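You operate a simulated robot arm through the tools that you are given. There is no shell and no other tool. Be economical: measure what you need, move in short steps, check, and stop when the job is done.

The job below is to be done with a simulated two-armed robot. You get a single attempt, and the scene is never put back.

## Task
Raise the red bike's saddle to mark 6 and point it straight ahead.
Fine: shut the seat lever again.

It is judged by the outcome, as a careful person would: the job done as asked, and still so three seconds after it is handed in. It fails if anything else is knocked over, pushed out of place, dropped, spilled or broken.

## Robot
Two 7-joint arms with fingered hands on one trunk, on a base that drives. Base frame: it is fixed to the floor where the robot stands at the start and does not move with it; the origin is under the middle of the robot, x ahead of it, y to its left, z up; the surface under the hand at the start is at about z = 210. Units: mm, degrees, N and s.
The left shoulder is at the start at [49, 182, 1223], the right one opposite. With the tool pointing down near the work surface each hand reaches from about 140 to 300 mm from the robot's upright axis, wherever it stands, measured 20 degrees to its own side. Places, roughly: red bike brake knob [700, 100, 700]; red bike dynamo [700, 300, 600]; red bike front lamp [700, -700, 800]; red bike gear lever [700, -200, 900]; red bike handlebars [700, -500, 1100]; red bike saddle [700, 100, 1100]; red bike seat lever [700, 0, 900]; red bike seat post [700, 0, 900]; red bike stem [700, -500, 1000]; red bike stem knob [700, -400, 1200]. Payload 3.8 kg a hand.
The TCP of each hand is the grasp point between the finger pads, 30 mm short of the fingertips. In the tool frame z runs along the fingers and y along their closing line. Largest opening 104 mm; the body of the gripper starts 35 mm behind the TCP. The gripper is a hand of 4 fingers: y runs from the thumb to the fingers, the wrist lies at [-17, -104, -178] in the tool frame, and closing takes about 1.5 s.
Orientation is that of the tool frame in the base frame, as [roll, pitch, yaw] about the fixed x, y, z axes, in that order (R = Rz(yaw) Ry(pitch) Rx(roll)). With the fingers straight down and the wrist toward the robot, the tool's x, y and z point along [0, 1, 0], [1, 0, 0] and [0, 0, -1] of the base frame.

## Interface
- The arms move only by the tool play_rows. It takes "left_rows", "right_rows" or both (then of equal length, played together; a hand with none holds still); each is a list of rows, each an object of numbers (a shift or turn left out is 0, a gripper value left out holds the last): "dx", "dy", "dz": the shift along the base's x, y, z in mm; "rx", "ry", "rz": the turn, a rotation vector about the base's x, y, z in degrees. In form: [{"dx": .., "dy": .., "dz": .., "rx": .., "ry": .., "rz": ..}, ...]. A call has 1 to 20 rows; each row shifts and turns the commanded pose from where the row before left it. "left_grip" and "right_grip" are, for a hand that has rows, the finger opening in mm, from 0 to 104, set as the call begins (left out, the last holds). Rows are played at 5 a second. More than 50 mm and 8.6 degrees between two rows, or a gripper value outside its range, and nothing of the call is played. A pose out of reach is approached as far as the arm can. The call stops where the force on the tool passes 90 N (or 10 N more than at its start, if that is more) or the arm is blocked; 0.2 s more then pass. Each finger travels about 72 mm/s and halts on what it meets, pressing with about 22 N; the grip force reading is that of the motor and also rises with nothing between the fingers. The clock runs only during rows and for 0.2 s after the last one: add rows that do not move to give the fingers time. It gives the time, the measured TCP pose, the force on the tool (base axes), the opening and the grip force at its end, in the units of the frame above (readings bear some noise), with the torque about the TCP (base axes, N m) and any sound that the robot's microphone picked up.
- Cameras (640 x 400 px; columns grow to the right, rows downward): "scene" is now at [137.4, -16.8, 1412.9]; the picture's right is [-0.18, -0.98, 0.00], its down [-0.47, 0.09, -0.88] and it looks along [0.87, -0.16, -0.48] (base axes); focal length 218 px, centre (320, 200). "left" rides on the left gripper at [-66, -90, -126] in its tool frame; the picture's right is [-0.78, -0.30, 0.56], its down [0.57, -0.70, 0.42] and it looks along [0.26, 0.65, 0.71] (tool axes); focal length 275 px, centre (320, 200). "right" rides on the right gripper at [66, -90, -126] in its tool frame; the picture's right is [-0.78, 0.30, -0.56], its down [-0.57, -0.70, 0.42] and it looks along [-0.26, 0.65, 0.71] (tool axes); focal length 275 px, centre (320, 200). There is no depth. A picture from a camera that has moved, and an enlarged one, comes with that camera's place and axes in the base frame and with its lens.
- get_image(camera): a new picture of that camera. The clock stands still meanwhile.
- lift_body(by): slides the trunk up (or, below 0, down) by that many mm; the arms and the scene camera ride with it, the base frame stays. It gives what a move gives, with no picture.
- base_move(legs): drives the robot by 1 to 6 legs, each [ahead, left, turn to the left] in mm, mm and degrees, along the robot's own axes; the way and the turn of a leg run together, so that a leg with both is an arc; at most 1500 mm and 180 degrees a leg. The arms and the cameras ride along, it lands a little off, and it stops where it bumps. It gives what a move gives.
- finger_targets(index, middle, ring, thumb_bend, thumb_turn, hand): sets how far each is bent, from 0 (flat) to 1 (curled in); at 0.3 the hand is open as for a grip, at 0.7 the pads meet at the TCP. One left out holds its place. A second passes; each finger stops where it meets its share of the squeeze, and holds until it gets a number again. A gripper value or a shape takes the hand back. It gives what a move gives, with no picture; readings hold the bend of each and the force on the fingers (four entries, about 0 where the hand has none), thumb and palm. thumb_turn goes from beside the hand (0) to across from the fingers (1), as for a grip.
- grasp_type(shape, hand): the hand has 4 fingers and takes this shape, open, in about a second: jaw (thumb against the fingers, like two jaws); tri (thumb and two fingers); tip (a fingertip pinch); poke (one finger out to press); point (the index stretched); flat (the hand flat); cup (the hand cupped); fist (a fist). The gripper value then closes the fingers along that shape, each until it touches; the sizes above hold for jaw. It gives what a move gives, with no picture.
- pan_tilt(pan, tilt): turns the head with the scene camera to pan (to the left, within 86 degrees either way) and tilt (down, from -29 to 69), counted from straight ahead of the robot. It gives what a move gives.
- inspect(camera, box): a new picture of the part [left, top, right, bottom] of that camera's present view, enlarged. The clock stands still meanwhile.
- close_job(): hands the job in; it is judged then, once.

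Go step by step. Nothing tells you exact positions but the pictures and the camera data: compare them with the known pose of the tool, close in by small moves and look again before you grip or let go. The budget is 120 turns and 100 pictures, counting those below and the enlarged ones. Unless the task says otherwise, let go and move clear before handing in, and close with one line.

The tools are called after ">>>" by a JSON object that holds its "name" and its "arguments". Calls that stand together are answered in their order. play_rows: Moves the arms, as the interface text tells. Its arguments: {"type":"object","properties":{"left_rows":{"type":"array","items":{"type":"object","properties":{"dx":{"type":"number"},"dy":{"type":"number"},"dz":{"type":"number"},"rx":{"type":"number"},"ry":{"type":"number"},"rz":{"type":"number"}}}},"left_grip":{"type":"number"},"right_rows":{"type":"array","items":{"type":"object","properties":{"dx":{"type":"number"},"dy":{"type":"number"},"dz":{"type":"number"},"rx":{"type":"number"},"ry":{"type":"number"},"rz":{"type":"number"}}}},"right_grip":{"type":"number"}},"required":[]} The other tools are called the same way: lift_body (by) slides the trunk up or down; grasp_type (shape, hand) gives the hand a shape; finger_targets (index, middle, ring, thumb_bend, thumb_turn, hand) moves the fingers one by one; base_move (legs) drives the base; pan_tilt (pan, tilt) turns the head that bears the scene camera; get_image (camera) takes a picture; inspect (camera, box) takes an enlarged picture of a part of a camera's view; close_job () hands the job in.

At the start:

```text
time: 0.0
left_ee_pos: [494.5, 182.3, 1283.4]
left_tool_rot: [179.9, 0.1, 90.0]
left_wrist_force: [0.2, 0.3, 0.2]
left_ft_torque: [-0.03, -0.02, 0.0]
left_width: 103.8
left_grip_force: 0.0
left_shape: jaw
left_bend: [0.3, 0.3, 0.3, 0.3, 0.97]
left_finger forces: [0.0, 0.0, 0.0, 0.1, 0.0, 0.1]
right_ee_pos: [455.2, -179.2, 1336.3]
right_tool_rot: [180.0, 0.0, 90.0]
right_wrist_force: [0.5, 0.1, -0.4]
right_ft_torque: [-0.01, 0.02, 0.02]
right_width: 103.6
right_grip_force: 0.0
right_shape: jaw
right_bend: [0.3, 0.3, 0.3, 0.3, 0.97]
right_finger forces: [0.0, 0.1, 0.0, 0.0, 0.0, 0.0]
trunk travel left (down, up): [-375.0, 381.0]
robot x, y, heading: [-1.8, -4.1, -0.3]
head pan, tilt: [-10.4, 28.4]
```

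scene: 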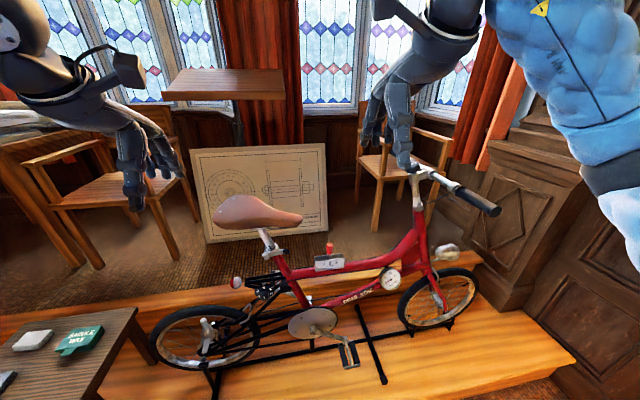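
right: 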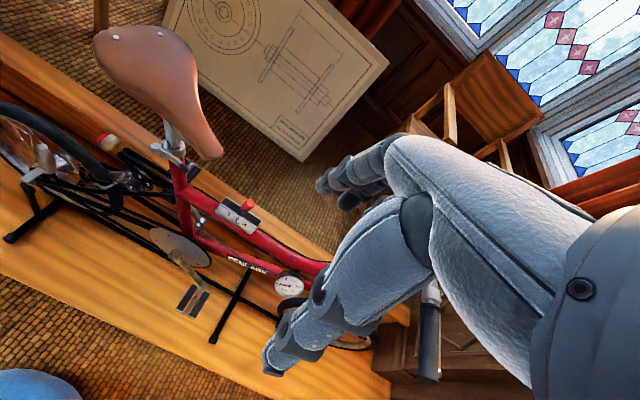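
left: 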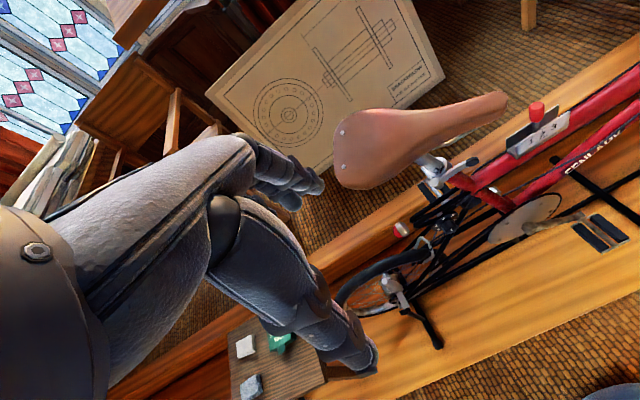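

I see the red bike side-on, front to the right, with the saddle on a post above the seat clamp. I'll zoom in on the saddle, post and lever first.

>>> {"name": "inspect", "arguments": {"camera": "scene", "box": [200, 180, 360, 280]}}

>>> {"name": "inspect", "arguments": {"camera": "right", "box": [80, 20, 272, 260]}}

>>> {"name": "inspect", "arguments": {"camera": "left", "box": [380, 100, 540, 220]}}

```text
4.00 times, centred on (280, 230) of scene
camera zoom: at [137.4, -16.8, 1412.9], right [-0.18, -0.98, 0.0], down [-0.47, 0.09, -0.88], along [0.87, -0.16, -0.48], focal length 874 px, centre (480, 80)
```

zoom: 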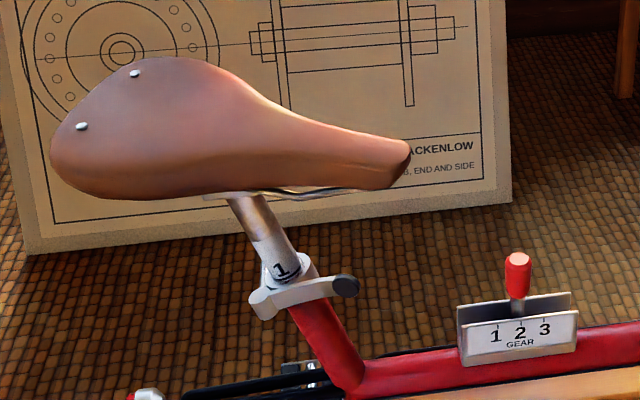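

```text
1.67 times, centred on (176, 140) of right
camera zoom: at [366.6, -112.6, 1459.9], right [0.3, -0.78, 0.56], down [-0.7, -0.57, -0.42], along [0.65, -0.26, -0.71], focal length 459 px, centre (560, 300)
```

zoom: 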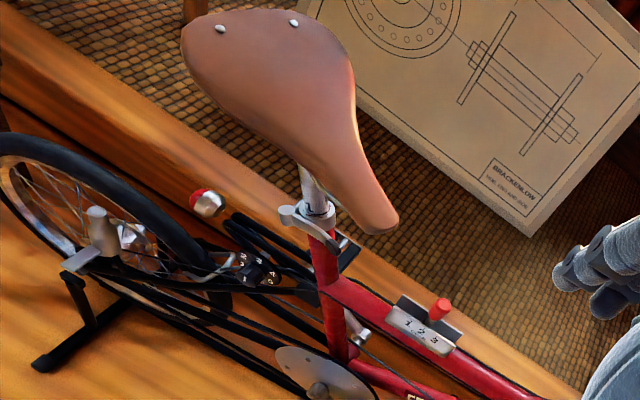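

```text
3.33 times, centred on (460, 160) of left
camera zoom: at [404.9, 114.9, 1409.3], right [-0.3, -0.78, -0.56], down [-0.7, 0.57, -0.42], along [0.65, 0.26, -0.71], focal length 918 px, centre (-147, 333)
```

zoom: 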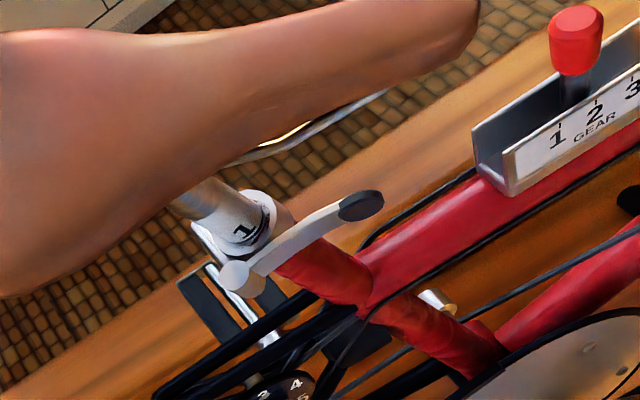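

The saddle sits at mark 1 with its nose turned roughly 20° toward the robot, and the seat lever lies closed along the near side of the clamp. I'll drive a bit closer and look again.

>>> {"name": "base_move", "arguments": {"legs": [[140, 0, 0]]}}

>>> {"name": "pan_tilt", "arguments": {"pan": 5, "tilt": 42}}

>>> {"name": "get_image", "arguments": {"camera": "scene"}}

```text
time: 1.3
left_ee_pos: [634.5, 184.4, 1283.8]
left_tool_rot: [-179.9, 0.0, 90.3]
left_wrist_force: [0.3, 0.4, -0.3]
left_ft_torque: [0.0, 0.04, 0.01]
left_width: 103.7
left_grip_force: 0.0
left_shape: jaw
left_bend: [0.3, 0.3, 0.3, 0.3, 0.97]
left_finger forces: [0.0, 0.0, 0.0, 0.0, 0.0, 0.0]
right_ee_pos: [597.1, -176.5, 1335.5]
right_tool_rot: [-179.9, 0.0, 90.2]
right_wrist_force: [0.1, -0.3, -0.3]
right_ft_torque: [0.0, 0.03, -0.03]
right_width: 103.8
right_grip_force: 0.0
right_shape: jaw
right_bend: [0.3, 0.3, 0.3, 0.3, 0.97]
right_finger forces: [0.0, 0.0, 0.0, 0.0, 0.0, 0.0]
trunk travel left (down, up): [-375.0, 381.0]
robot x, y, heading: [138.7, 1.8, 0.2]
head pan, tilt: [-10.4, 28.4]
```

```text
time: 2.1
left_ee_pos: [633.1, 184.9, 1282.9]
left_tool_rot: [-180.0, 0.0, 90.2]
left_wrist_force: [-0.3, 0.3, 0.3]
left_ft_torque: [0.0, 0.0, 0.01]
left_width: 103.8
left_grip_force: 0.1
left_shape: jaw
left_bend: [0.3, 0.3, 0.3, 0.3, 0.97]
left_finger forces: [0.1, 0.1, 0.0, 0.0, 0.0, 0.1]
right_ee_pos: [596.1, -177.8, 1334.7]
right_tool_rot: [180.0, 0.0, 90.4]
right_wrist_force: [-0.8, -0.3, 0.0]
right_ft_torque: [0.03, 0.0, 0.0]
right_width: 103.6
right_grip_force: 0.0
right_shape: jaw
right_bend: [0.3, 0.3, 0.3, 0.3, 0.97]
right_finger forces: [0.0, 0.0, 0.1, 0.0, 0.0, 0.1]
trunk travel left (down, up): [-375.0, 381.0]
robot x, y, heading: [134.8, 1.0, 0.2]
head pan, tilt: [5.0, 42.0]
```

```text
93 pictures are left
camera scene: at [269.3, 7.7, 1392.2], right [0.09, -1.0, 0.0], down [-0.67, -0.06, -0.74], along [0.74, 0.07, -0.67], focal length 218 px, centre (320, 200)
```

scene: 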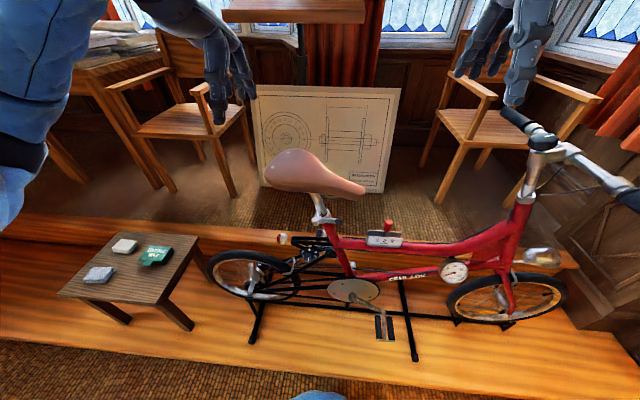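

I'm closer now and clear of everything. I'll zoom in to triangulate the saddle and lever.

>>> {"name": "inspect", "arguments": {"camera": "scene", "box": [250, 140, 410, 240]}}

>>> {"name": "inspect", "arguments": {"camera": "left", "box": [300, 40, 640, 340]}}

>>> {"name": "inspect", "arguments": {"camera": "right", "box": [0, 0, 320, 250]}}

```text
4.00 times, centred on (330, 190) of scene
camera zoom: at [269.3, 7.7, 1392.2], right [0.09, -1.0, 0.0], down [-0.67, -0.06, -0.74], along [0.74, 0.07, -0.67], focal length 874 px, centre (280, 240)
```

zoom: 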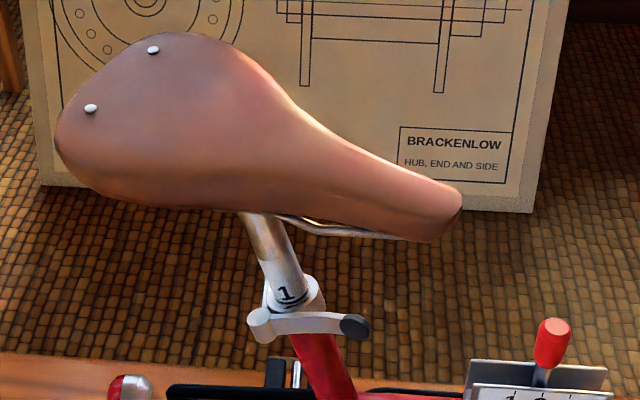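

```text
1.33 times, centred on (470, 190) of left
camera zoom: at [542.6, 117.0, 1409.5], right [-0.29, -0.78, -0.56], down [-0.7, 0.57, -0.42], along [0.65, 0.27, -0.71], focal length 367 px, centre (120, 213)
```

zoom: 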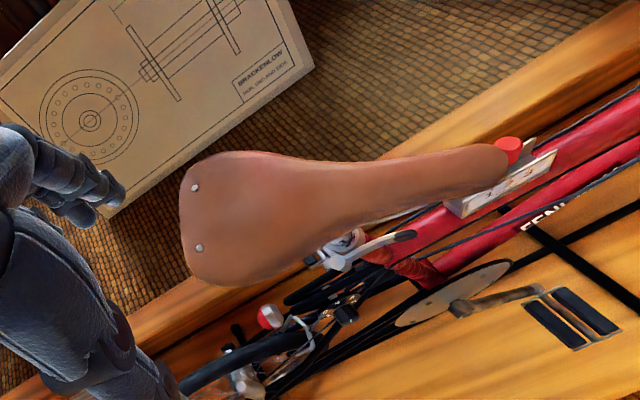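

```text
1.60 times, centred on (160, 125) of right
camera zoom: at [505.2, -110.7, 1460.1], right [0.3, -0.77, 0.56], down [-0.7, -0.58, -0.42], along [0.65, -0.26, -0.71], focal length 440 px, centre (576, 320)
```

zoom: 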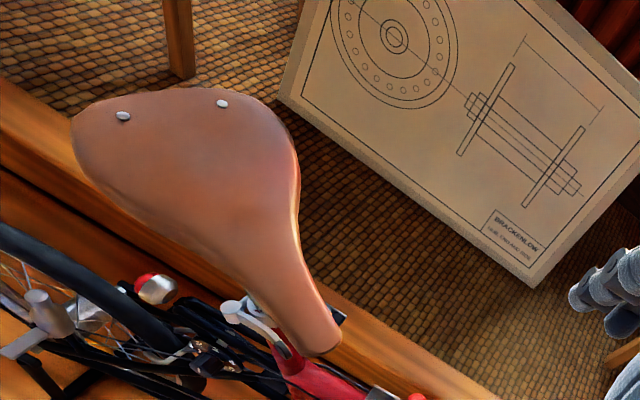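

Triangulated: saddle nose ≈ (668, -61, 1067), rivets ≈ (749, 180, 1066) and (810, 148, 1077), lever tip ≈ (699, -8, 923), lever pivot ≈ (725, 66, 889). I'll bring the right hand back and down so its camera sees the lever closely.

>>> {"name": "play_rows", "arguments": {"right_rows": [{"dx": -30}, {"dx": -35}, {"dz": -40, "dy": 10}, {"dz": -45, "dy": 15}, {"dz": -45, "dy": 15}, {"dz": -45, "dy": 20}, {"dz": -45, "dy": 20}, {"dz": -45, "dy": 20}, {"dz": -20, "dy": 15}]}}

>>> {"name": "get_image", "arguments": {"camera": "right"}}

```text
time: 4.1
left_ee_pos: [632.8, 184.8, 1284.1]
left_tool_rot: [-179.9, 0.0, 90.4]
left_wrist_force: [-0.2, 0.1, -0.6]
left_ft_torque: [0.02, 0.0, -0.02]
left_width: 103.7
left_grip_force: 0.1
left_shape: jaw
left_bend: [0.3, 0.3, 0.3, 0.3, 0.97]
left_finger forces: [0.0, 0.0, 0.0, 0.1, 0.0, 0.0]
right_ee_pos: [530.9, -60.2, 1051.7]
right_tool_rot: [180.0, 0.0, 90.1]
right_wrist_force: [0.5, -0.5, -0.4]
right_ft_torque: [-0.01, -0.02, -0.01]
right_width: 104.0
right_grip_force: 0.0
right_shape: jaw
right_bend: [0.3, 0.3, 0.3, 0.3, 0.97]
right_finger forces: [0.0, 0.1, 0.0, 0.1, 0.1, 0.1]
trunk travel left (down, up): [-375.0, 381.0]
robot x, y, heading: [138.8, -2.5, 0.2]
head pan, tilt: [5.0, 42.0]
```

```text
89 pictures are left
camera right: at [441.0, 5.6, 1175.9], right [0.3, -0.77, 0.56], down [-0.7, -0.58, -0.42], along [0.65, -0.26, -0.71], focal length 275 px, centre (320, 200)
```

right: 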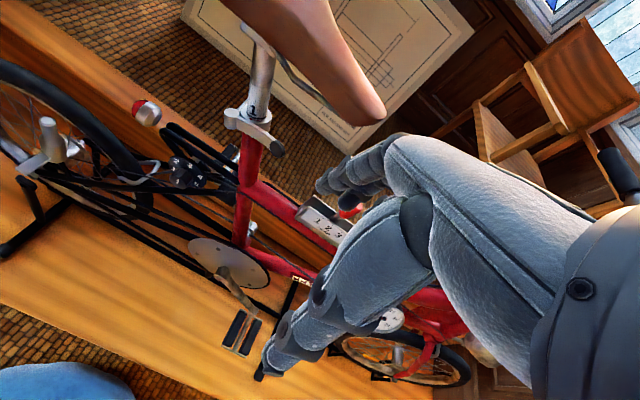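

>>> {"name": "inspect", "arguments": {"camera": "right", "box": [205, 70, 305, 170]}}

>>> {"name": "inspect", "arguments": {"camera": "scene", "box": [300, 185, 364, 225]}}

```text
4.00 times, centred on (255, 120) of right
camera zoom: at [441.0, 5.6, 1175.9], right [0.3, -0.77, 0.56], down [-0.7, -0.58, -0.42], along [0.65, -0.26, -0.71], focal length 1101 px, centre (580, 520)
```

zoom: 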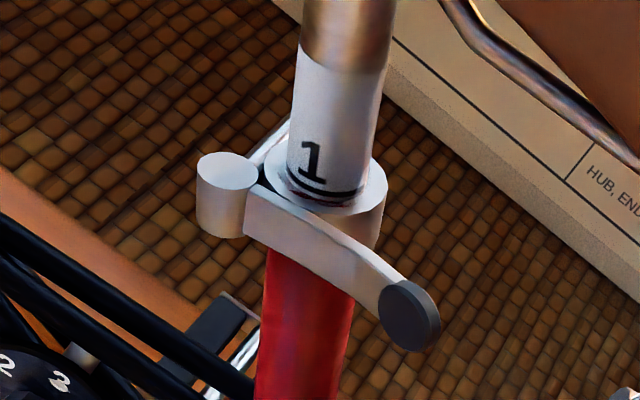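

```text
10.00 times, centred on (332, 205) of scene
camera zoom: at [269.9, 8.2, 1392.0], right [0.09, -1.0, 0.0], down [-0.67, -0.06, -0.74], along [0.74, 0.07, -0.67], focal length 2184 px, centre (200, 150)
```

zoom: 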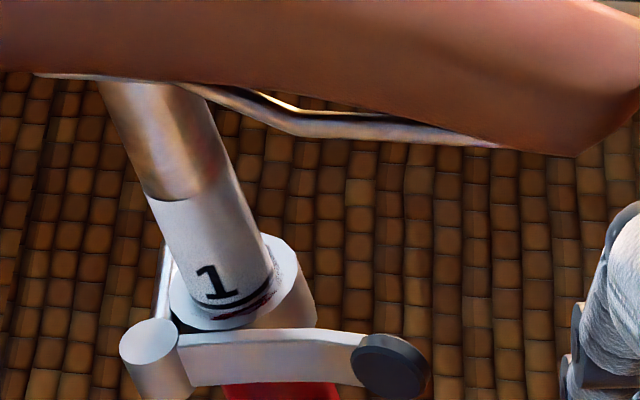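

The lever pivots about an axis parallel to the post, so it opens by swinging its dark tip toward the robot. I'll turn the right hand so its fingers point left and forward, with the closing line horizontal. That way it can cage the tip for both opening and closing.

>>> {"name": "play_rows", "arguments": {"right_rows": [{"rx": 8.2, "dy": -10}, {"rx": 8.2, "dy": -10}, {"rx": 8.2, "dy": -10}, {"rx": 8.2, "dy": -10}, {"rx": 8.2, "dy": -10, "dz": -10}, {"rx": 8.2, "dz": -20}, {"rx": 8.2, "dz": -20}, {"rx": 8.2, "dz": -20}, {"rx": 8.2, "dz": -20}, {"rx": 8.2, "dz": -20}, {"rx": 8.2, "dz": -15}, {"rz": -7.5}, {"rz": -7.5}, {"rz": -7.5}, {"rz": -7.5}, {"rz": -7.5}, {"rz": -7.5}]}}

>>> {"name": "get_image", "arguments": {"camera": "scene"}}

>>> {"name": "get_image", "arguments": {"camera": "right"}}

```text
time: 7.7
left_ee_pos: [633.4, 183.9, 1282.6]
left_tool_rot: [-180.0, 0.0, 90.3]
left_wrist_force: [-0.1, 0.3, -0.7]
left_ft_torque: [0.0, -0.01, -0.02]
left_width: 103.4
left_grip_force: 0.0
left_shape: jaw
left_bend: [0.3, 0.3, 0.3, 0.3, 0.97]
left_finger forces: [0.1, 0.0, 0.0, 0.0, 0.0, 0.0]
right_ee_pos: [536.9, -109.9, 924.1]
right_tool_rot: [88.5, -89.6, 136.4]
right_wrist_force: [-0.2, 0.6, 0.0]
right_ft_torque: [-0.02, -0.01, 0.02]
right_width: 103.8
right_grip_force: 0.1
right_shape: jaw
right_bend: [0.3, 0.3, 0.3, 0.3, 0.97]
right_finger forces: [0.0, 0.0, 0.0, 0.0, 0.0, 0.1]
right hand out of reach, approached as far as the arm can: row 4
trunk travel left (down, up): [-375.0, 381.0]
robot x, y, heading: [140.2, 0.3, 0.4]
head pan, tilt: [5.0, 42.0]
```

```text
86 pictures are left
camera scene: at [269.5, 8.7, 1392.1], right [0.09, -1.0, 0.0], down [-0.67, -0.06, -0.74], along [0.74, 0.07, -0.67], focal length 218 px, centre (320, 200)
```

scene: 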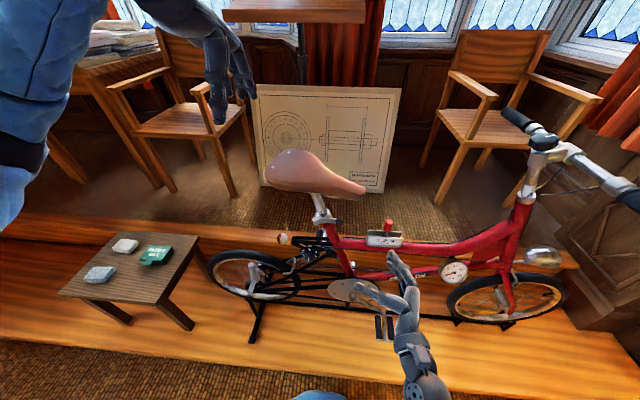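

```text
85 pictures are left
camera right: at [384.5, -134.8, 988.9], right [-0.18, -0.61, -0.77], down [-0.19, 0.79, -0.58], along [0.96, 0.04, -0.26], focal length 275 px, centre (320, 200)
```

right: 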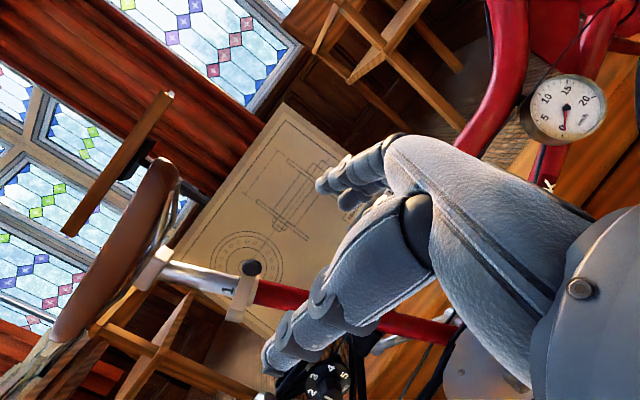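

The hand pose looks right, with thumb near and fingers far. I'll shift it sideways, then slide in so the dark lever tip ends up between thumb and fingers.

>>> {"name": "play_rows", "arguments": {"right_rows": [{"dx": 15, "dy": -15}, {"dx": 15, "dy": -15}, {"dx": 25, "dy": 25}, {"dx": 25, "dy": 25}, {"dx": 20, "dy": 20}, {"dx": 15, "dy": 15}]}}

>>> {"name": "get_image", "arguments": {"camera": "right"}}

>>> {"name": "inspect", "arguments": {"camera": "scene", "box": [270, 140, 430, 240]}}

```text
time: 8.9
left_ee_pos: [634.1, 185.7, 1282.9]
left_tool_rot: [-180.0, 0.0, 90.2]
left_wrist_force: [0.1, 0.3, 0.8]
left_ft_torque: [-0.01, -0.02, -0.03]
left_width: 103.8
left_grip_force: 0.1
left_shape: jaw
left_bend: [0.3, 0.3, 0.3, 0.3, 0.97]
left_finger forces: [0.1, 0.1, 0.1, 0.0, 0.0, 0.1]
right_ee_pos: [613.0, -110.1, 891.0]
right_tool_rot: [142.0, -80.1, 86.0]
right_wrist_force: [-0.2, -0.4, 0.6]
right_ft_torque: [0.03, 0.01, 0.01]
right_width: 103.7
right_grip_force: 0.0
right_shape: jaw
right_bend: [0.3, 0.3, 0.3, 0.3, 0.97]
right_finger forces: [0.0, 0.0, 0.0, 0.0, 0.0, 0.0]
trunk travel left (down, up): [-375.0, 381.0]
robot x, y, heading: [134.4, 0.9, 0.1]
head pan, tilt: [5.0, 42.0]
stopped in row 5 (right hand): the arm was blocked; the commanded pose is now the measured one
```

```text
84 pictures are left
camera right: at [462.8, -130.8, 961.7], right [-0.16, -0.74, -0.66], down [-0.24, 0.68, -0.7], along [0.96, 0.05, -0.29], focal length 275 px, centre (320, 200)
```

right: 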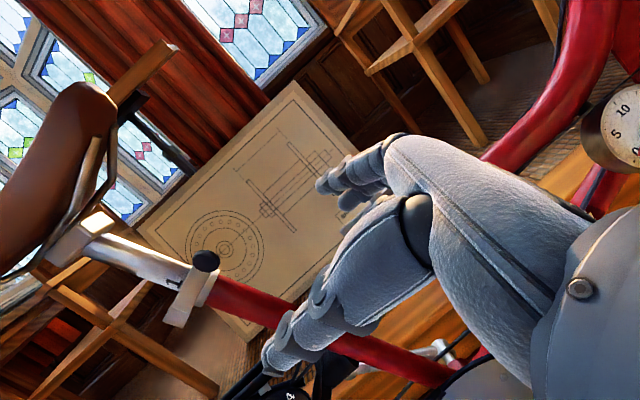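

```text
4.00 times, centred on (350, 190) of scene
camera zoom: at [269.5, 8.1, 1392.1], right [0.09, -1.0, 0.0], down [-0.67, -0.06, -0.74], along [0.74, 0.07, -0.67], focal length 874 px, centre (200, 240)
```

zoom: 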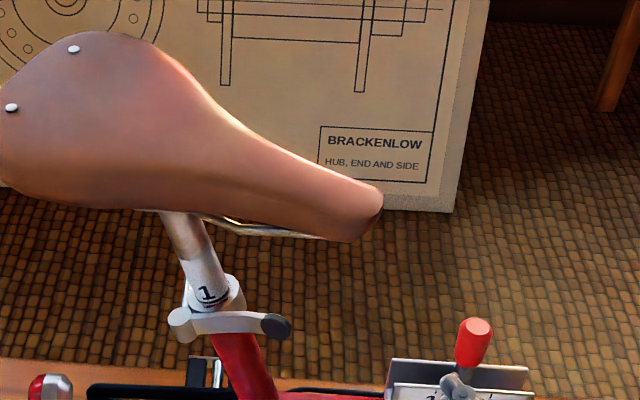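

The arm stopped with zero force, tilted about 10°, so it looks like a reach limit rather than contact. I'll back off a little, pull the left hand back, and lower the trunk so the right forearm comes in flatter.

>>> {"name": "play_rows", "arguments": {"right_rows": [{"dx": -25, "dy": -20}, {"dx": -25, "dy": -10, "dz": 15}, {"rx": 5, "dz": 20}, {"rx": 5, "dz": 20}], "left_rows": [{"dx": -30}, {"dx": -30}, {"dx": -30}, {"dx": -10}]}}

>>> {"name": "lift_body", "arguments": {"by": -100}}

```text
time: 9.9
left_ee_pos: [534.2, 184.9, 1283.5]
left_tool_rot: [179.9, 0.0, 90.3]
left_wrist_force: [-0.4, -0.4, 0.4]
left_ft_torque: [0.02, -0.01, -0.03]
left_width: 103.8
left_grip_force: 0.2
left_shape: jaw
left_bend: [0.3, 0.3, 0.3, 0.3, 0.97]
left_finger forces: [0.0, 0.0, 0.0, 0.0, 0.1, 0.1]
right_ee_pos: [562.5, -138.0, 945.0]
right_tool_rot: [-100.0, -89.3, -31.9]
right_wrist_force: [0.0, -0.1, 0.0]
right_ft_torque: [0.0, -0.01, -0.02]
right_width: 103.9
right_grip_force: 0.1
right_shape: jaw
right_bend: [0.3, 0.3, 0.3, 0.3, 0.97]
right_finger forces: [0.1, 0.0, 0.0, 0.0, 0.0, 0.1]
trunk travel left (down, up): [-375.0, 381.0]
robot x, y, heading: [136.5, 1.9, 0.0]
head pan, tilt: [5.0, 42.0]
```

```text
time: 11.2
left_ee_pos: [533.1, 184.7, 1185.0]
left_tool_rot: [-180.0, 0.0, 90.3]
left_wrist_force: [-0.6, 0.5, 1.1]
left_ft_torque: [0.0, -0.02, -0.02]
left_width: 103.8
left_grip_force: 0.1
left_shape: jaw
left_bend: [0.3, 0.3, 0.3, 0.3, 0.97]
left_finger forces: [0.0, 0.0, 0.0, 0.0, 0.1, 0.0]
right_ee_pos: [562.6, -139.9, 846.2]
right_tool_rot: [-94.7, -89.4, -37.1]
right_wrist_force: [-0.4, -0.5, -0.1]
right_ft_torque: [0.02, 0.03, -0.01]
right_width: 103.8
right_grip_force: 0.1
right_shape: jaw
right_bend: [0.3, 0.3, 0.3, 0.3, 0.97]
right_finger forces: [0.0, 0.1, 0.1, 0.1, 0.1, 0.0]
trunk travel left (down, up): [-275.0, 481.0]
robot x, y, heading: [136.7, 0.5, 0.1]
head pan, tilt: [5.0, 42.0]
```

The trunk is lower now. I'll raise the right hand to lever height and approach again in steps.

>>> {"name": "play_rows", "arguments": {"right_rows": [{"dz": 30}, {"dz": 30}, {"dz": 17, "dx": 10, "dy": -8}, {"dx": 20, "dy": 22}, {"dx": 20, "dy": 22}, {"dx": 20, "dy": 22}, {"dx": 20, "dy": 22}]}}

>>> {"name": "get_image", "arguments": {"camera": "scene"}}

>>> {"name": "get_image", "arguments": {"camera": "right"}}

```text
time: 12.3
left_ee_pos: [532.1, 184.2, 1183.5]
left_tool_rot: [-179.9, 0.0, 90.2]
left_wrist_force: [-0.8, 0.8, 0.2]
left_ft_torque: [-0.02, -0.01, 0.0]
left_width: 103.6
left_grip_force: 0.1
left_shape: jaw
left_bend: [0.3, 0.3, 0.3, 0.3, 0.97]
left_finger forces: [0.1, 0.0, 0.1, 0.1, 0.0, 0.0]
right_ee_pos: [583.0, -124.0, 890.8]
right_tool_rot: [153.0, -80.7, 79.5]
right_wrist_force: [0.1, 0.0, 0.0]
right_ft_torque: [-0.03, 0.02, -0.01]
right_width: 104.0
right_grip_force: 0.1
right_shape: jaw
right_bend: [0.3, 0.3, 0.3, 0.3, 0.97]
right_finger forces: [0.1, 0.1, 0.0, 0.0, 0.1, 0.0]
trunk travel left (down, up): [-275.0, 481.0]
robot x, y, heading: [137.8, -1.4, 0.4]
head pan, tilt: [5.0, 42.0]
stopped in row 5 (right hand): the arm was blocked; the commanded pose is now the measured one
```

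```text
82 pictures are left
camera scene: at [305.0, 7.9, 1290.5], right [0.09, -1.0, 0.0], down [-0.67, -0.06, -0.74], along [0.74, 0.07, -0.67], focal length 218 px, centre (320, 200)
```

scene: 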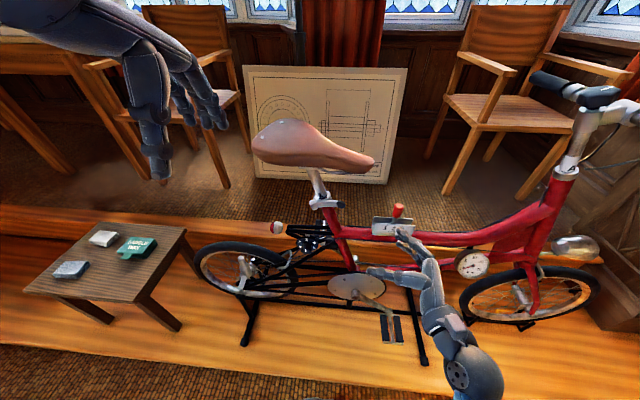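

```text
81 pictures are left
camera right: at [437.4, -157.8, 966.7], right [-0.13, -0.74, -0.66], down [-0.32, 0.66, -0.68], along [0.94, 0.12, -0.32], focal length 275 px, centre (320, 200)
```

right: 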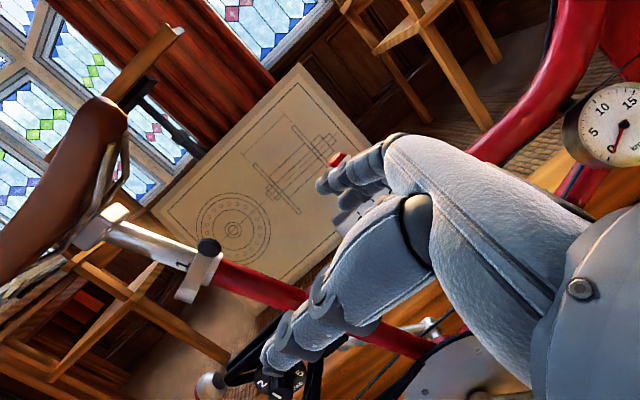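

The arm stalls again with no force, so this hand heading looks like a wrist limit. I'll back off and turn the hand to point more straight ahead, like a handshake pose, which suits the right arm better.

>>> {"name": "play_rows", "arguments": {"right_rows": [{"dx": -30, "dy": 0, "dz": 15}, {"dx": -20, "dz": 15, "rx": 5}, {"rx": 4, "dy": 20}, {"rz": -8, "dy": 20}, {"rz": -8}, {"rz": -8}, {"rz": -4}]}}

>>> {"name": "get_image", "arguments": {"camera": "right"}}

```text
time: 13.4
left_ee_pos: [533.4, 185.3, 1183.3]
left_tool_rot: [180.0, -0.1, 90.3]
left_wrist_force: [0.2, -0.6, 0.5]
left_ft_torque: [0.0, -0.01, -0.01]
left_width: 103.8
left_grip_force: 0.0
left_shape: jaw
left_bend: [0.3, 0.3, 0.3, 0.3, 0.97]
left_finger forces: [0.1, 0.0, 0.0, 0.0, 0.0, 0.0]
right_ee_pos: [522.2, -116.3, 875.7]
right_tool_rot: [143.4, -75.8, 84.7]
right_wrist_force: [0.1, 0.9, -0.3]
right_ft_torque: [0.02, 0.01, 0.03]
right_width: 103.8
right_grip_force: 0.0
right_shape: jaw
right_bend: [0.3, 0.3, 0.3, 0.3, 0.97]
right_finger forces: [0.1, 0.0, 0.0, 0.0, 0.1, 0.1]
right hand out of reach, approached as far as the arm can: row 2, 5
trunk travel left (down, up): [-275.0, 481.0]
robot x, y, heading: [137.3, 1.4, 0.5]
head pan, tilt: [5.0, 42.0]
stopped in row 5 (right hand): the arm was blocked; the commanded pose is now the measured one
```

```text
80 pictures are left
camera right: at [373.2, -131.5, 950.2], right [-0.17, -0.78, -0.6], down [-0.25, 0.62, -0.74], along [0.95, 0.03, -0.3], focal length 275 px, centre (320, 200)
```

right: 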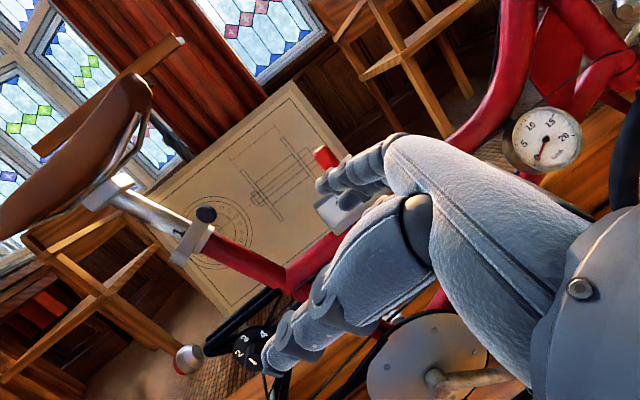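

The forearm roll limits that pose. I'll switch to a palm-down pose, fingers forward and 30° below horizontal, so the index can curl over behind the lever tip from above while the thumb stays below.

>>> {"name": "play_rows", "arguments": {"right_rows": [{"rx": -7.54, "ry": -1.64, "rz": -1.1, "dz": 8, "dx": 2}, {"rx": -7.54, "ry": -1.64, "rz": -1.1, "dz": 8, "dx": 2}, {"rx": -7.54, "ry": -1.64, "rz": -1.1, "dz": 8, "dx": 2}, {"rx": -7.54, "ry": -1.64, "rz": -1.1, "dz": 8, "dx": 2}, {"rx": -7.54, "ry": -1.64, "rz": -1.1, "dz": 8, "dy": 10}, {"rx": -7.54, "ry": -1.64, "rz": -1.1, "dz": 8, "dy": 15}, {"rx": -7.54, "ry": -1.64, "rz": -1.1, "dz": 8, "dy": 15}, {"rx": -7.54, "ry": -1.64, "rz": -1.1, "dz": 8, "dy": 15}, {"rx": -7.54, "ry": -1.64, "rz": -1.1, "dz": 8, "dy": 15}, {"rx": -7.54, "ry": -1.64, "rz": -1.1, "dz": 8, "dy": 15}]}}

>>> {"name": "get_image", "arguments": {"camera": "right"}}

>>> {"name": "get_image", "arguments": {"camera": "scene"}}

```text
time: 14.2
left_ee_pos: [533.1, 184.4, 1183.3]
left_tool_rot: [-180.0, 0.0, 90.3]
left_wrist_force: [-0.5, -0.4, -0.1]
left_ft_torque: [-0.04, 0.01, -0.03]
left_width: 104.0
left_grip_force: 0.0
left_shape: jaw
left_bend: [0.3, 0.3, 0.3, 0.3, 0.97]
left_finger forces: [0.0, 0.1, 0.0, 0.1, 0.0, 0.0]
right_ee_pos: [518.9, -119.9, 863.9]
right_tool_rot: [134.5, -43.9, 95.6]
right_wrist_force: [0.3, 0.7, 0.2]
right_ft_torque: [0.02, -0.02, -0.02]
right_width: 103.7
right_grip_force: 0.1
right_shape: jaw
right_bend: [0.3, 0.3, 0.3, 0.3, 0.97]
right_finger forces: [0.0, 0.1, 0.0, 0.0, 0.1, 0.0]
right hand out of reach, approached as far as the arm can: row 4
trunk travel left (down, up): [-275.0, 481.0]
robot x, y, heading: [139.3, -3.8, 0.4]
head pan, tilt: [5.0, 42.0]
stopped in row 4 (right hand): the arm was blocked; the commanded pose is now the measured one
```

```text
79 pictures are left
camera right: at [364.2, -103.8, 925.8], right [-0.09, -0.99, -0.1], down [-0.2, 0.12, -0.97], along [0.98, -0.07, -0.21], focal length 275 px, centre (320, 200)
```

right: 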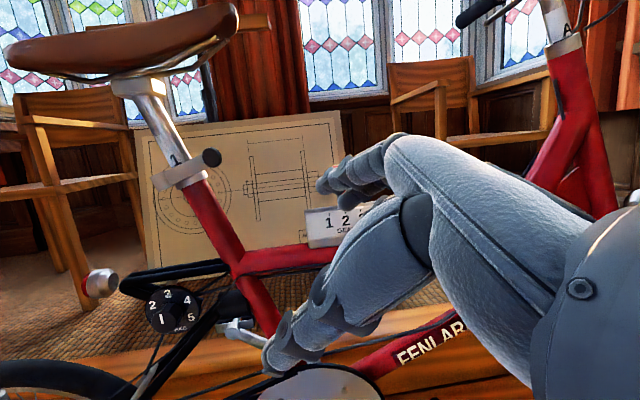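

```text
78 pictures are left
camera scene: at [305.2, 7.9, 1290.5], right [0.09, -1.0, 0.0], down [-0.67, -0.06, -0.74], along [0.74, 0.07, -0.67], focal length 218 px, centre (320, 200)
```

scene: 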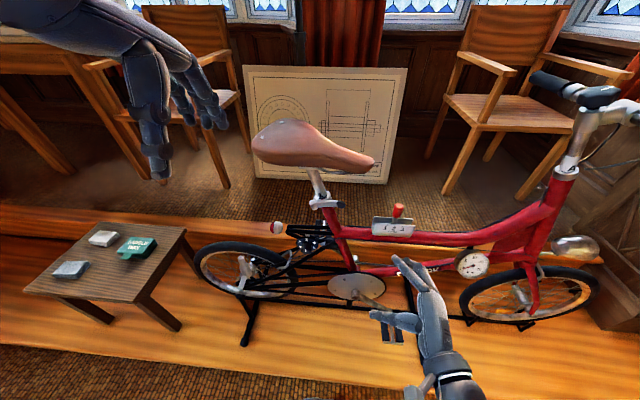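

The arm is folded awkwardly. I'll finish the rotation while moving the hand forward and up to open the elbow.

>>> {"name": "play_rows", "arguments": {"right_rows": [{"dx": 15, "dz": 15}, {"dx": 15, "dz": 20}, {"dx": 10, "dz": 20, "rx": -7.54, "ry": -1.64, "rz": -1.1}, {"dz": 20, "rx": -7.54, "ry": -1.64, "rz": -1.1}, {"dz": 15, "rx": -7.54, "ry": -1.64, "rz": -1.1}, {"dz": 10, "rx": -7.54, "ry": -1.64, "rz": -1.1}, {"rx": -7.54, "ry": -1.64, "rz": -1.1}]}}

>>> {"name": "get_image", "arguments": {"camera": "scene"}}

```text
time: 15.0
left_ee_pos: [532.9, 185.9, 1184.2]
left_tool_rot: [-179.9, 0.0, 90.3]
left_wrist_force: [0.5, 0.4, -0.1]
left_ft_torque: [0.01, -0.01, 0.03]
left_width: 103.7
left_grip_force: 0.1
left_shape: jaw
left_bend: [0.3, 0.3, 0.3, 0.3, 0.97]
left_finger forces: [0.0, 0.0, 0.0, 0.0, 0.1, 0.0]
right_ee_pos: [537.7, -128.5, 875.0]
right_tool_rot: [136.9, -32.6, 99.3]
right_wrist_force: [0.0, -0.1, 0.4]
right_ft_torque: [-0.05, -0.02, 0.01]
right_width: 104.1
right_grip_force: 0.0
right_shape: jaw
right_bend: [0.3, 0.3, 0.3, 0.3, 0.97]
right_finger forces: [0.0, 0.0, 0.0, 0.0, 0.1, 0.0]
right hand out of reach, approached as far as the arm can: row 3
trunk travel left (down, up): [-275.0, 481.0]
robot x, y, heading: [140.5, 1.9, 0.2]
head pan, tilt: [5.0, 42.0]
stopped in row 3 (right hand): the arm was blocked; the commanded pose is now the measured one
```

```text
77 pictures are left
camera scene: at [305.1, 7.8, 1290.5], right [0.09, -1.0, 0.0], down [-0.67, -0.06, -0.74], along [0.74, 0.07, -0.67], focal length 218 px, centre (320, 200)
```

scene: 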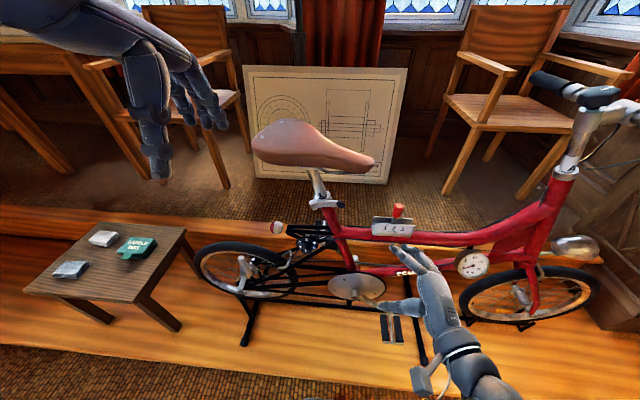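

Moving up seems to be what's limited. I'll try moving right and outward with no turning, to leave the joint limit.

>>> {"name": "play_rows", "arguments": {"right_rows": [{"dy": -30}, {"dy": -30}, {"dy": -30}, {"dz": 20}, {"dz": 20}, {"dz": 20}, {"dz": 20}]}}

```text
time: 16.6
left_ee_pos: [532.8, 185.1, 1183.4]
left_tool_rot: [-180.0, 0.1, 90.3]
left_wrist_force: [0.3, 0.4, 0.8]
left_ft_torque: [-0.05, 0.01, 0.01]
left_width: 103.7
left_grip_force: 0.0
left_shape: jaw
left_bend: [0.3, 0.3, 0.3, 0.3, 0.97]
left_finger forces: [0.0, 0.1, 0.0, 0.0, 0.0, 0.0]
right_ee_pos: [579.2, -226.3, 909.3]
right_tool_rot: [137.1, -32.7, 99.1]
right_wrist_force: [0.6, -0.1, 0.7]
right_ft_torque: [-0.03, 0.03, -0.02]
right_width: 104.0
right_grip_force: 0.0
right_shape: jaw
right_bend: [0.3, 0.3, 0.3, 0.3, 0.97]
right_finger forces: [0.0, 0.0, 0.1, 0.0, 0.0, 0.1]
right hand out of reach, approached as far as the arm can: row 1, 4, 5, 6, 7
trunk travel left (down, up): [-275.0, 481.0]
robot x, y, heading: [139.9, -1.6, 0.2]
head pan, tilt: [5.0, 42.0]
```

The hand is folded too close to the shoulder. I'll raise the trunk back up and move the hand outward with the turn.

>>> {"name": "lift_body", "arguments": {"by": 100}}

>>> {"name": "play_rows", "arguments": {"right_rows": [{"dz": 10}, {"rx": -7.54, "ry": -1.64, "rz": -1.1}, {"rx": -7.54, "ry": -1.64, "rz": -1.1}, {"rx": -7.54, "ry": -1.64, "rz": -1.1}, {"rx": -7.54, "ry": -1.64, "rz": -1.1}]}}

>>> {"name": "get_image", "arguments": {"camera": "scene"}}

```text
time: 17.9
left_ee_pos: [533.3, 184.1, 1284.2]
left_tool_rot: [180.0, 0.0, 90.2]
left_wrist_force: [0.2, 0.1, -0.4]
left_ft_torque: [-0.02, -0.01, 0.01]
left_width: 103.8
left_grip_force: 0.1
left_shape: jaw
left_bend: [0.3, 0.3, 0.3, 0.3, 0.97]
left_finger forces: [0.1, 0.0, 0.0, 0.0, 0.0, 0.0]
right_ee_pos: [577.7, -227.7, 1008.6]
right_tool_rot: [137.0, -32.6, 99.2]
right_wrist_force: [-0.2, -0.1, -0.1]
right_ft_torque: [-0.03, 0.0, 0.02]
right_width: 104.3
right_grip_force: 0.1
right_shape: jaw
right_bend: [0.3, 0.3, 0.3, 0.3, 0.97]
right_finger forces: [0.0, 0.1, 0.0, 0.0, 0.0, 0.0]
trunk travel left (down, up): [-375.0, 381.0]
robot x, y, heading: [137.0, 0.7, 0.2]
head pan, tilt: [5.0, 42.0]
```

```text
time: 19.1
left_ee_pos: [534.0, 183.6, 1283.3]
left_tool_rot: [-180.0, 0.0, 90.2]
left_wrist_force: [-0.2, 0.4, -0.1]
left_ft_torque: [0.02, -0.01, 0.0]
left_width: 103.6
left_grip_force: 0.0
left_shape: jaw
left_bend: [0.3, 0.3, 0.3, 0.3, 0.97]
left_finger forces: [0.1, 0.1, 0.0, 0.0, 0.1, 0.1]
right_ee_pos: [579.1, -268.8, 1025.0]
right_tool_rot: [134.5, -2.3, 96.2]
right_wrist_force: [0.1, -0.1, -0.9]
right_ft_torque: [0.02, 0.02, -0.02]
right_width: 104.1
right_grip_force: 0.0
right_shape: jaw
right_bend: [0.3, 0.3, 0.3, 0.3, 0.97]
right_finger forces: [0.1, 0.0, 0.0, 0.0, 0.0, 0.0]
right hand out of reach, approached as far as the arm can: row 4, 5
trunk travel left (down, up): [-375.0, 381.0]
robot x, y, heading: [136.1, 2.1, 0.2]
head pan, tilt: [5.0, 42.0]
```

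```text
76 pictures are left
camera scene: at [269.6, 6.6, 1392.1], right [0.09, -1.0, 0.0], down [-0.67, -0.06, -0.74], along [0.74, 0.07, -0.67], focal length 218 px, centre (320, 200)
```

scene: 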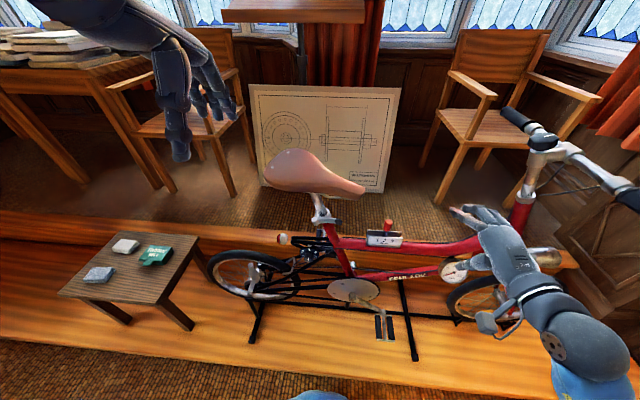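

The hand is now palm-down at about 45°, and it moves freely. I'll bring it toward the lever tip, flattening it slightly.

>>> {"name": "play_rows", "arguments": {"right_rows": [{"dy": 25, "dz": -10, "dx": 10}, {"dy": 25, "dz": -10, "dx": 10, "ry": -4}, {"dy": 25, "dz": -10, "ry": -4}, {"dy": 25, "dz": -10, "ry": -4}, {"dy": 25, "dz": -10}, {"dy": 30, "dz": -10}, {"dy": 30}, {"dy": 30}]}}

>>> {"name": "get_image", "arguments": {"camera": "right"}}

>>> {"name": "get_image", "arguments": {"camera": "scene"}}

```text
time: 20.9
left_ee_pos: [533.6, 184.6, 1283.8]
left_tool_rot: [180.0, 0.1, 90.3]
left_wrist_force: [-0.5, 0.0, 0.2]
left_ft_torque: [0.0, 0.01, 0.02]
left_width: 103.6
left_grip_force: 0.1
left_shape: jaw
left_bend: [0.3, 0.3, 0.3, 0.3, 0.97]
left_finger forces: [0.0, 0.0, 0.1, 0.0, 0.0, 0.0]
right_ee_pos: [590.6, -289.2, 1024.7]
right_tool_rot: [122.3, -1.0, 96.5]
right_wrist_force: [0.3, -0.3, 0.1]
right_ft_torque: [-0.03, 0.03, 0.01]
right_width: 104.2
right_grip_force: 0.0
right_shape: jaw
right_bend: [0.3, 0.3, 0.3, 0.3, 0.97]
right_finger forces: [0.0, 0.0, 0.0, 0.0, 0.0, 0.0]
right hand out of reach, approached as far as the arm can: row 1, 2, 3, 4, 5, 6, 7, 8
trunk travel left (down, up): [-375.0, 381.0]
robot x, y, heading: [139.0, -0.3, -0.1]
head pan, tilt: [5.0, 42.0]
```

```text
75 pictures are left
camera right: at [430.0, -239.6, 1017.5], right [-0.22, -0.82, 0.53], down [0.05, -0.56, -0.83], along [0.97, -0.16, 0.16], focal length 275 px, centre (320, 200)
```

right: 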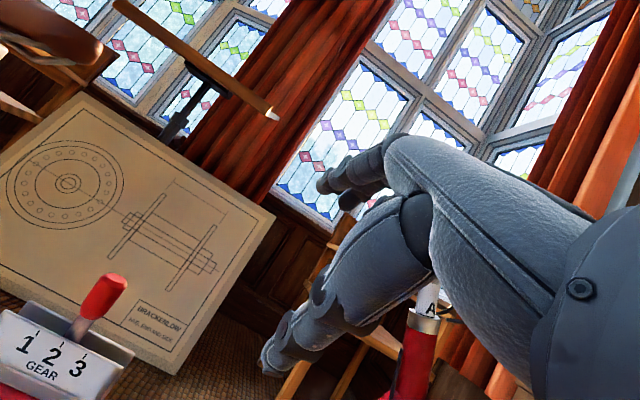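

```text
74 pictures are left
camera scene: at [269.6, 7.9, 1392.0], right [0.09, -1.0, 0.0], down [-0.67, -0.06, -0.74], along [0.74, 0.07, -0.67], focal length 218 px, centre (320, 200)
```

scene: 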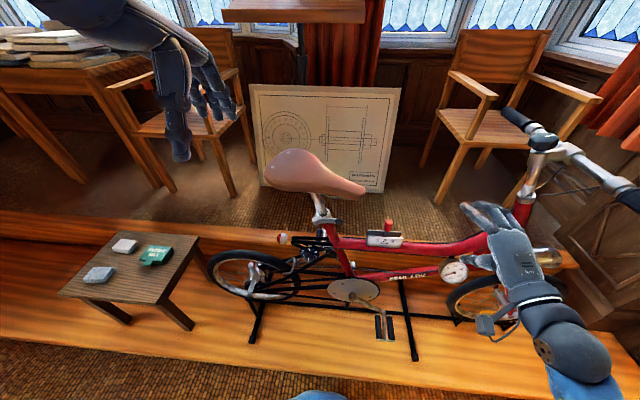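

In this palm-down pose the right hand only works straight ahead of, or outside, its shoulder with the arm more extended. I'll back the base a little and shift left so the lever is in front of the right shoulder.

>>> {"name": "base_move", "arguments": {"legs": [[-90, 0, 0], [0, 170, 0]]}}

>>> {"name": "play_rows", "arguments": {"right_rows": [{"dx": 0}, {"dx": 0}]}}

>>> {"name": "get_image", "arguments": {"camera": "scene"}}

```text
time: 23.1
left_ee_pos: [440.1, 355.5, 1283.5]
left_tool_rot: [180.0, 0.1, 90.6]
left_wrist_force: [0.6, 0.0, 0.1]
left_ft_torque: [-0.06, -0.02, 0.01]
left_width: 103.9
left_grip_force: 0.1
left_shape: jaw
left_bend: [0.3, 0.3, 0.3, 0.3, 0.97]
left_finger forces: [0.0, 0.0, 0.0, 0.0, 0.1, 0.1]
right_ee_pos: [499.2, -117.7, 1025.9]
right_tool_rot: [122.4, -1.0, 96.8]
right_wrist_force: [-1.0, -0.1, 0.6]
right_ft_torque: [0.0, 0.02, -0.04]
right_width: 104.0
right_grip_force: 0.0
right_shape: jaw
right_bend: [0.3, 0.3, 0.3, 0.3, 0.97]
right_finger forces: [0.0, 0.0, 0.0, 0.0, 0.1, 0.0]
trunk travel left (down, up): [-375.0, 381.0]
robot x, y, heading: [44.5, 168.5, 0.7]
head pan, tilt: [5.0, 42.0]
```

```text
time: 23.7
left_ee_pos: [439.8, 353.8, 1282.6]
left_tool_rot: [-179.9, 0.0, 90.7]
left_wrist_force: [-0.8, -0.9, 0.1]
left_ft_torque: [-0.03, -0.01, 0.04]
left_width: 103.7
left_grip_force: 0.0
left_shape: jaw
left_bend: [0.3, 0.3, 0.3, 0.3, 0.97]
left_finger forces: [0.1, 0.0, 0.0, 0.0, 0.1, 0.0]
right_ee_pos: [501.4, -118.8, 1025.5]
right_tool_rot: [122.4, -1.1, 96.7]
right_wrist_force: [-0.8, 0.2, 0.4]
right_ft_torque: [0.02, -0.03, 0.01]
right_width: 104.0
right_grip_force: 0.1
right_shape: jaw
right_bend: [0.3, 0.3, 0.3, 0.3, 0.97]
right_finger forces: [0.0, 0.0, 0.1, 0.1, 0.0, 0.0]
trunk travel left (down, up): [-375.0, 381.0]
robot x, y, heading: [48.9, 169.9, 0.6]
head pan, tilt: [5.0, 42.0]
```

```text
73 pictures are left
camera scene: at [177.9, 175.1, 1392.0], right [0.1, -1.0, 0.0], down [-0.67, -0.06, -0.74], along [0.74, 0.07, -0.67], focal length 218 px, centre (320, 200)
```

scene: 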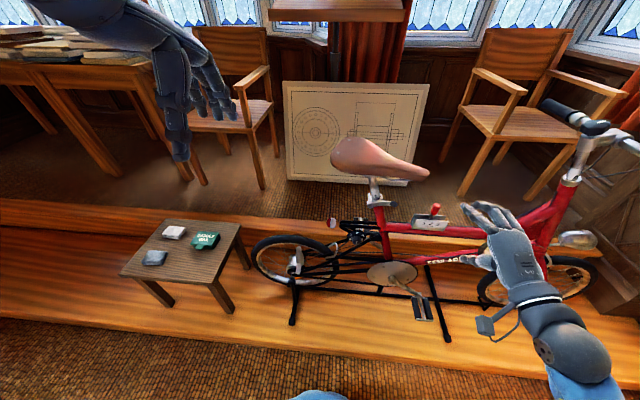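

Now I'll move the right hand out and down toward the lever.

>>> {"name": "play_rows", "arguments": {"right_rows": [{"dx": 20, "dz": -10}, {"dx": 20, "dz": -15}, {"dx": 20, "dz": -15, "dy": 15}, {"dx": 20, "dz": -15, "dy": 20}, {"dx": 15, "dz": -15, "dy": 20}, {"dy": 20}]}}

>>> {"name": "get_image", "arguments": {"camera": "right"}}

```text
time: 25.1
left_ee_pos: [439.3, 353.0, 1283.5]
left_tool_rot: [-179.9, -0.1, 90.6]
left_wrist_force: [0.8, -0.6, 0.4]
left_ft_torque: [0.02, -0.01, 0.0]
left_width: 104.0
left_grip_force: 0.0
left_shape: jaw
left_bend: [0.3, 0.3, 0.3, 0.3, 0.97]
left_finger forces: [0.0, 0.1, 0.1, 0.0, 0.0, 0.1]
right_ee_pos: [597.7, -125.2, 970.9]
right_tool_rot: [122.5, -1.4, 97.3]
right_wrist_force: [0.8, -0.2, 0.8]
right_ft_torque: [-0.01, -0.01, -0.02]
right_width: 104.0
right_grip_force: 0.1
right_shape: jaw
right_bend: [0.3, 0.3, 0.3, 0.3, 0.97]
right_finger forces: [0.0, 0.1, 0.1, 0.1, 0.0, 0.0]
right hand out of reach, approached as far as the arm can: row 2, 3, 4, 5, 6
trunk travel left (down, up): [-375.0, 381.0]
robot x, y, heading: [49.6, 165.7, 0.6]
head pan, tilt: [5.0, 42.0]
```

```text
72 pictures are left
camera right: at [436.7, -79.2, 963.5], right [-0.21, -0.82, 0.53], down [0.05, -0.55, -0.83], along [0.98, -0.14, 0.16], focal length 275 px, centre (320, 200)
```

right: 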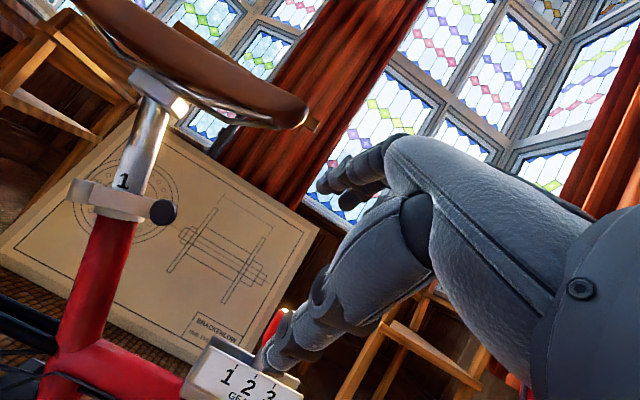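

Leftward motion is what's blocked, so I'll yaw the hand left while keeping the palm down, then move left.

>>> {"name": "play_rows", "arguments": {"right_rows": [{"rz": 8, "dx": -10, "dz": 5}, {"rz": 8, "dy": 10}, {"rz": 8, "dy": 10}, {"dy": 20}, {"dy": 20}]}}

```text
time: 26.3
left_ee_pos: [439.8, 352.9, 1284.4]
left_tool_rot: [-180.0, 0.0, 90.6]
left_wrist_force: [0.3, -0.4, -0.2]
left_ft_torque: [-0.02, 0.0, 0.01]
left_width: 103.6
left_grip_force: 0.0
left_shape: jaw
left_bend: [0.3, 0.3, 0.3, 0.3, 0.97]
left_finger forces: [0.0, 0.0, 0.0, 0.1, 0.1, 0.1]
right_ee_pos: [588.1, -66.0, 977.4]
right_tool_rot: [122.4, -1.1, 120.6]
right_wrist_force: [0.3, -0.5, -0.1]
right_ft_torque: [0.01, -0.01, 0.0]
right_width: 103.9
right_grip_force: 0.0
right_shape: jaw
right_bend: [0.3, 0.3, 0.3, 0.3, 0.97]
right_finger forces: [0.0, 0.0, 0.0, 0.0, 0.0, 0.0]
trunk travel left (down, up): [-375.0, 381.0]
robot x, y, heading: [44.4, 168.0, 0.8]
head pan, tilt: [5.0, 42.0]
```

That works. I'll flatten the hand a few degrees and advance most of the way to the lever tip, then look.

>>> {"name": "play_rows", "arguments": {"right_rows": [{"rx": 4.1, "ry": -6.9}, {"dx": 24, "dy": 4, "dz": -10}, {"dx": 24, "dy": 6, "dz": -10}, {"dx": 24, "dy": 8, "dz": -10}, {"dx": 16, "dy": 8, "dz": -10}]}}

>>> {"name": "get_image", "arguments": {"camera": "right"}}

>>> {"name": "inspect", "arguments": {"camera": "scene", "box": [330, 130, 490, 230]}}

```text
time: 27.5
left_ee_pos: [441.9, 352.4, 1284.5]
left_tool_rot: [180.0, 0.0, 90.6]
left_wrist_force: [-0.2, 0.2, -0.5]
left_ft_torque: [0.0, -0.01, 0.01]
left_width: 103.9
left_grip_force: 0.0
left_shape: jaw
left_bend: [0.3, 0.3, 0.3, 0.3, 0.97]
left_finger forces: [0.0, 0.0, 0.0, 0.0, 0.0, 0.0]
right_ee_pos: [676.0, -37.1, 937.0]
right_tool_rot: [114.4, -1.0, 120.8]
right_wrist_force: [-0.6, -0.2, 0.2]
right_ft_torque: [0.01, -0.01, 0.01]
right_width: 104.0
right_grip_force: 0.0
right_shape: jaw
right_bend: [0.3, 0.3, 0.3, 0.3, 0.97]
right_finger forces: [0.0, 0.1, 0.0, 0.1, 0.1, 0.1]
trunk travel left (down, up): [-375.0, 381.0]
robot x, y, heading: [45.1, 165.5, 0.3]
head pan, tilt: [5.0, 42.0]
```

```text
71 pictures are left
camera right: at [512.0, -57.6, 905.9], right [0.07, -0.87, 0.49], down [0.37, -0.43, -0.82], along [0.93, 0.24, 0.29], focal length 275 px, centre (320, 200)
```

right: 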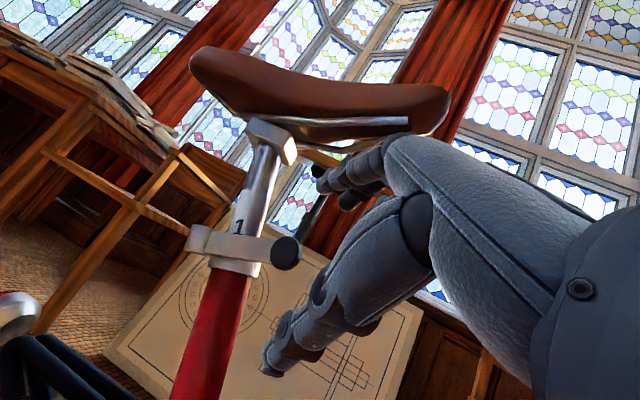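

```text
4.00 times, centred on (410, 180) of scene
camera zoom: at [178.2, 175.5, 1392.0], right [0.1, -1.0, 0.0], down [-0.67, -0.06, -0.74], along [0.74, 0.07, -0.67], focal length 874 px, centre (-40, 280)
```

zoom: 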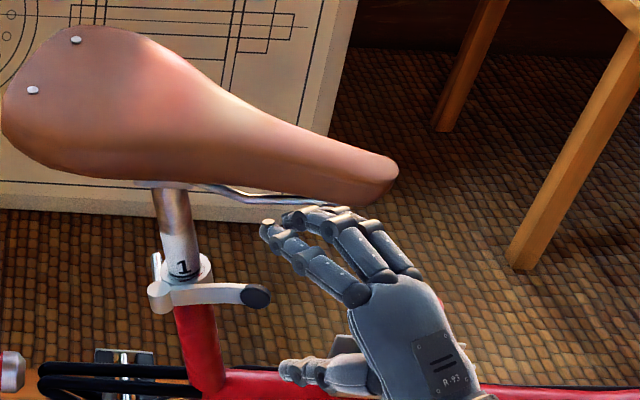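

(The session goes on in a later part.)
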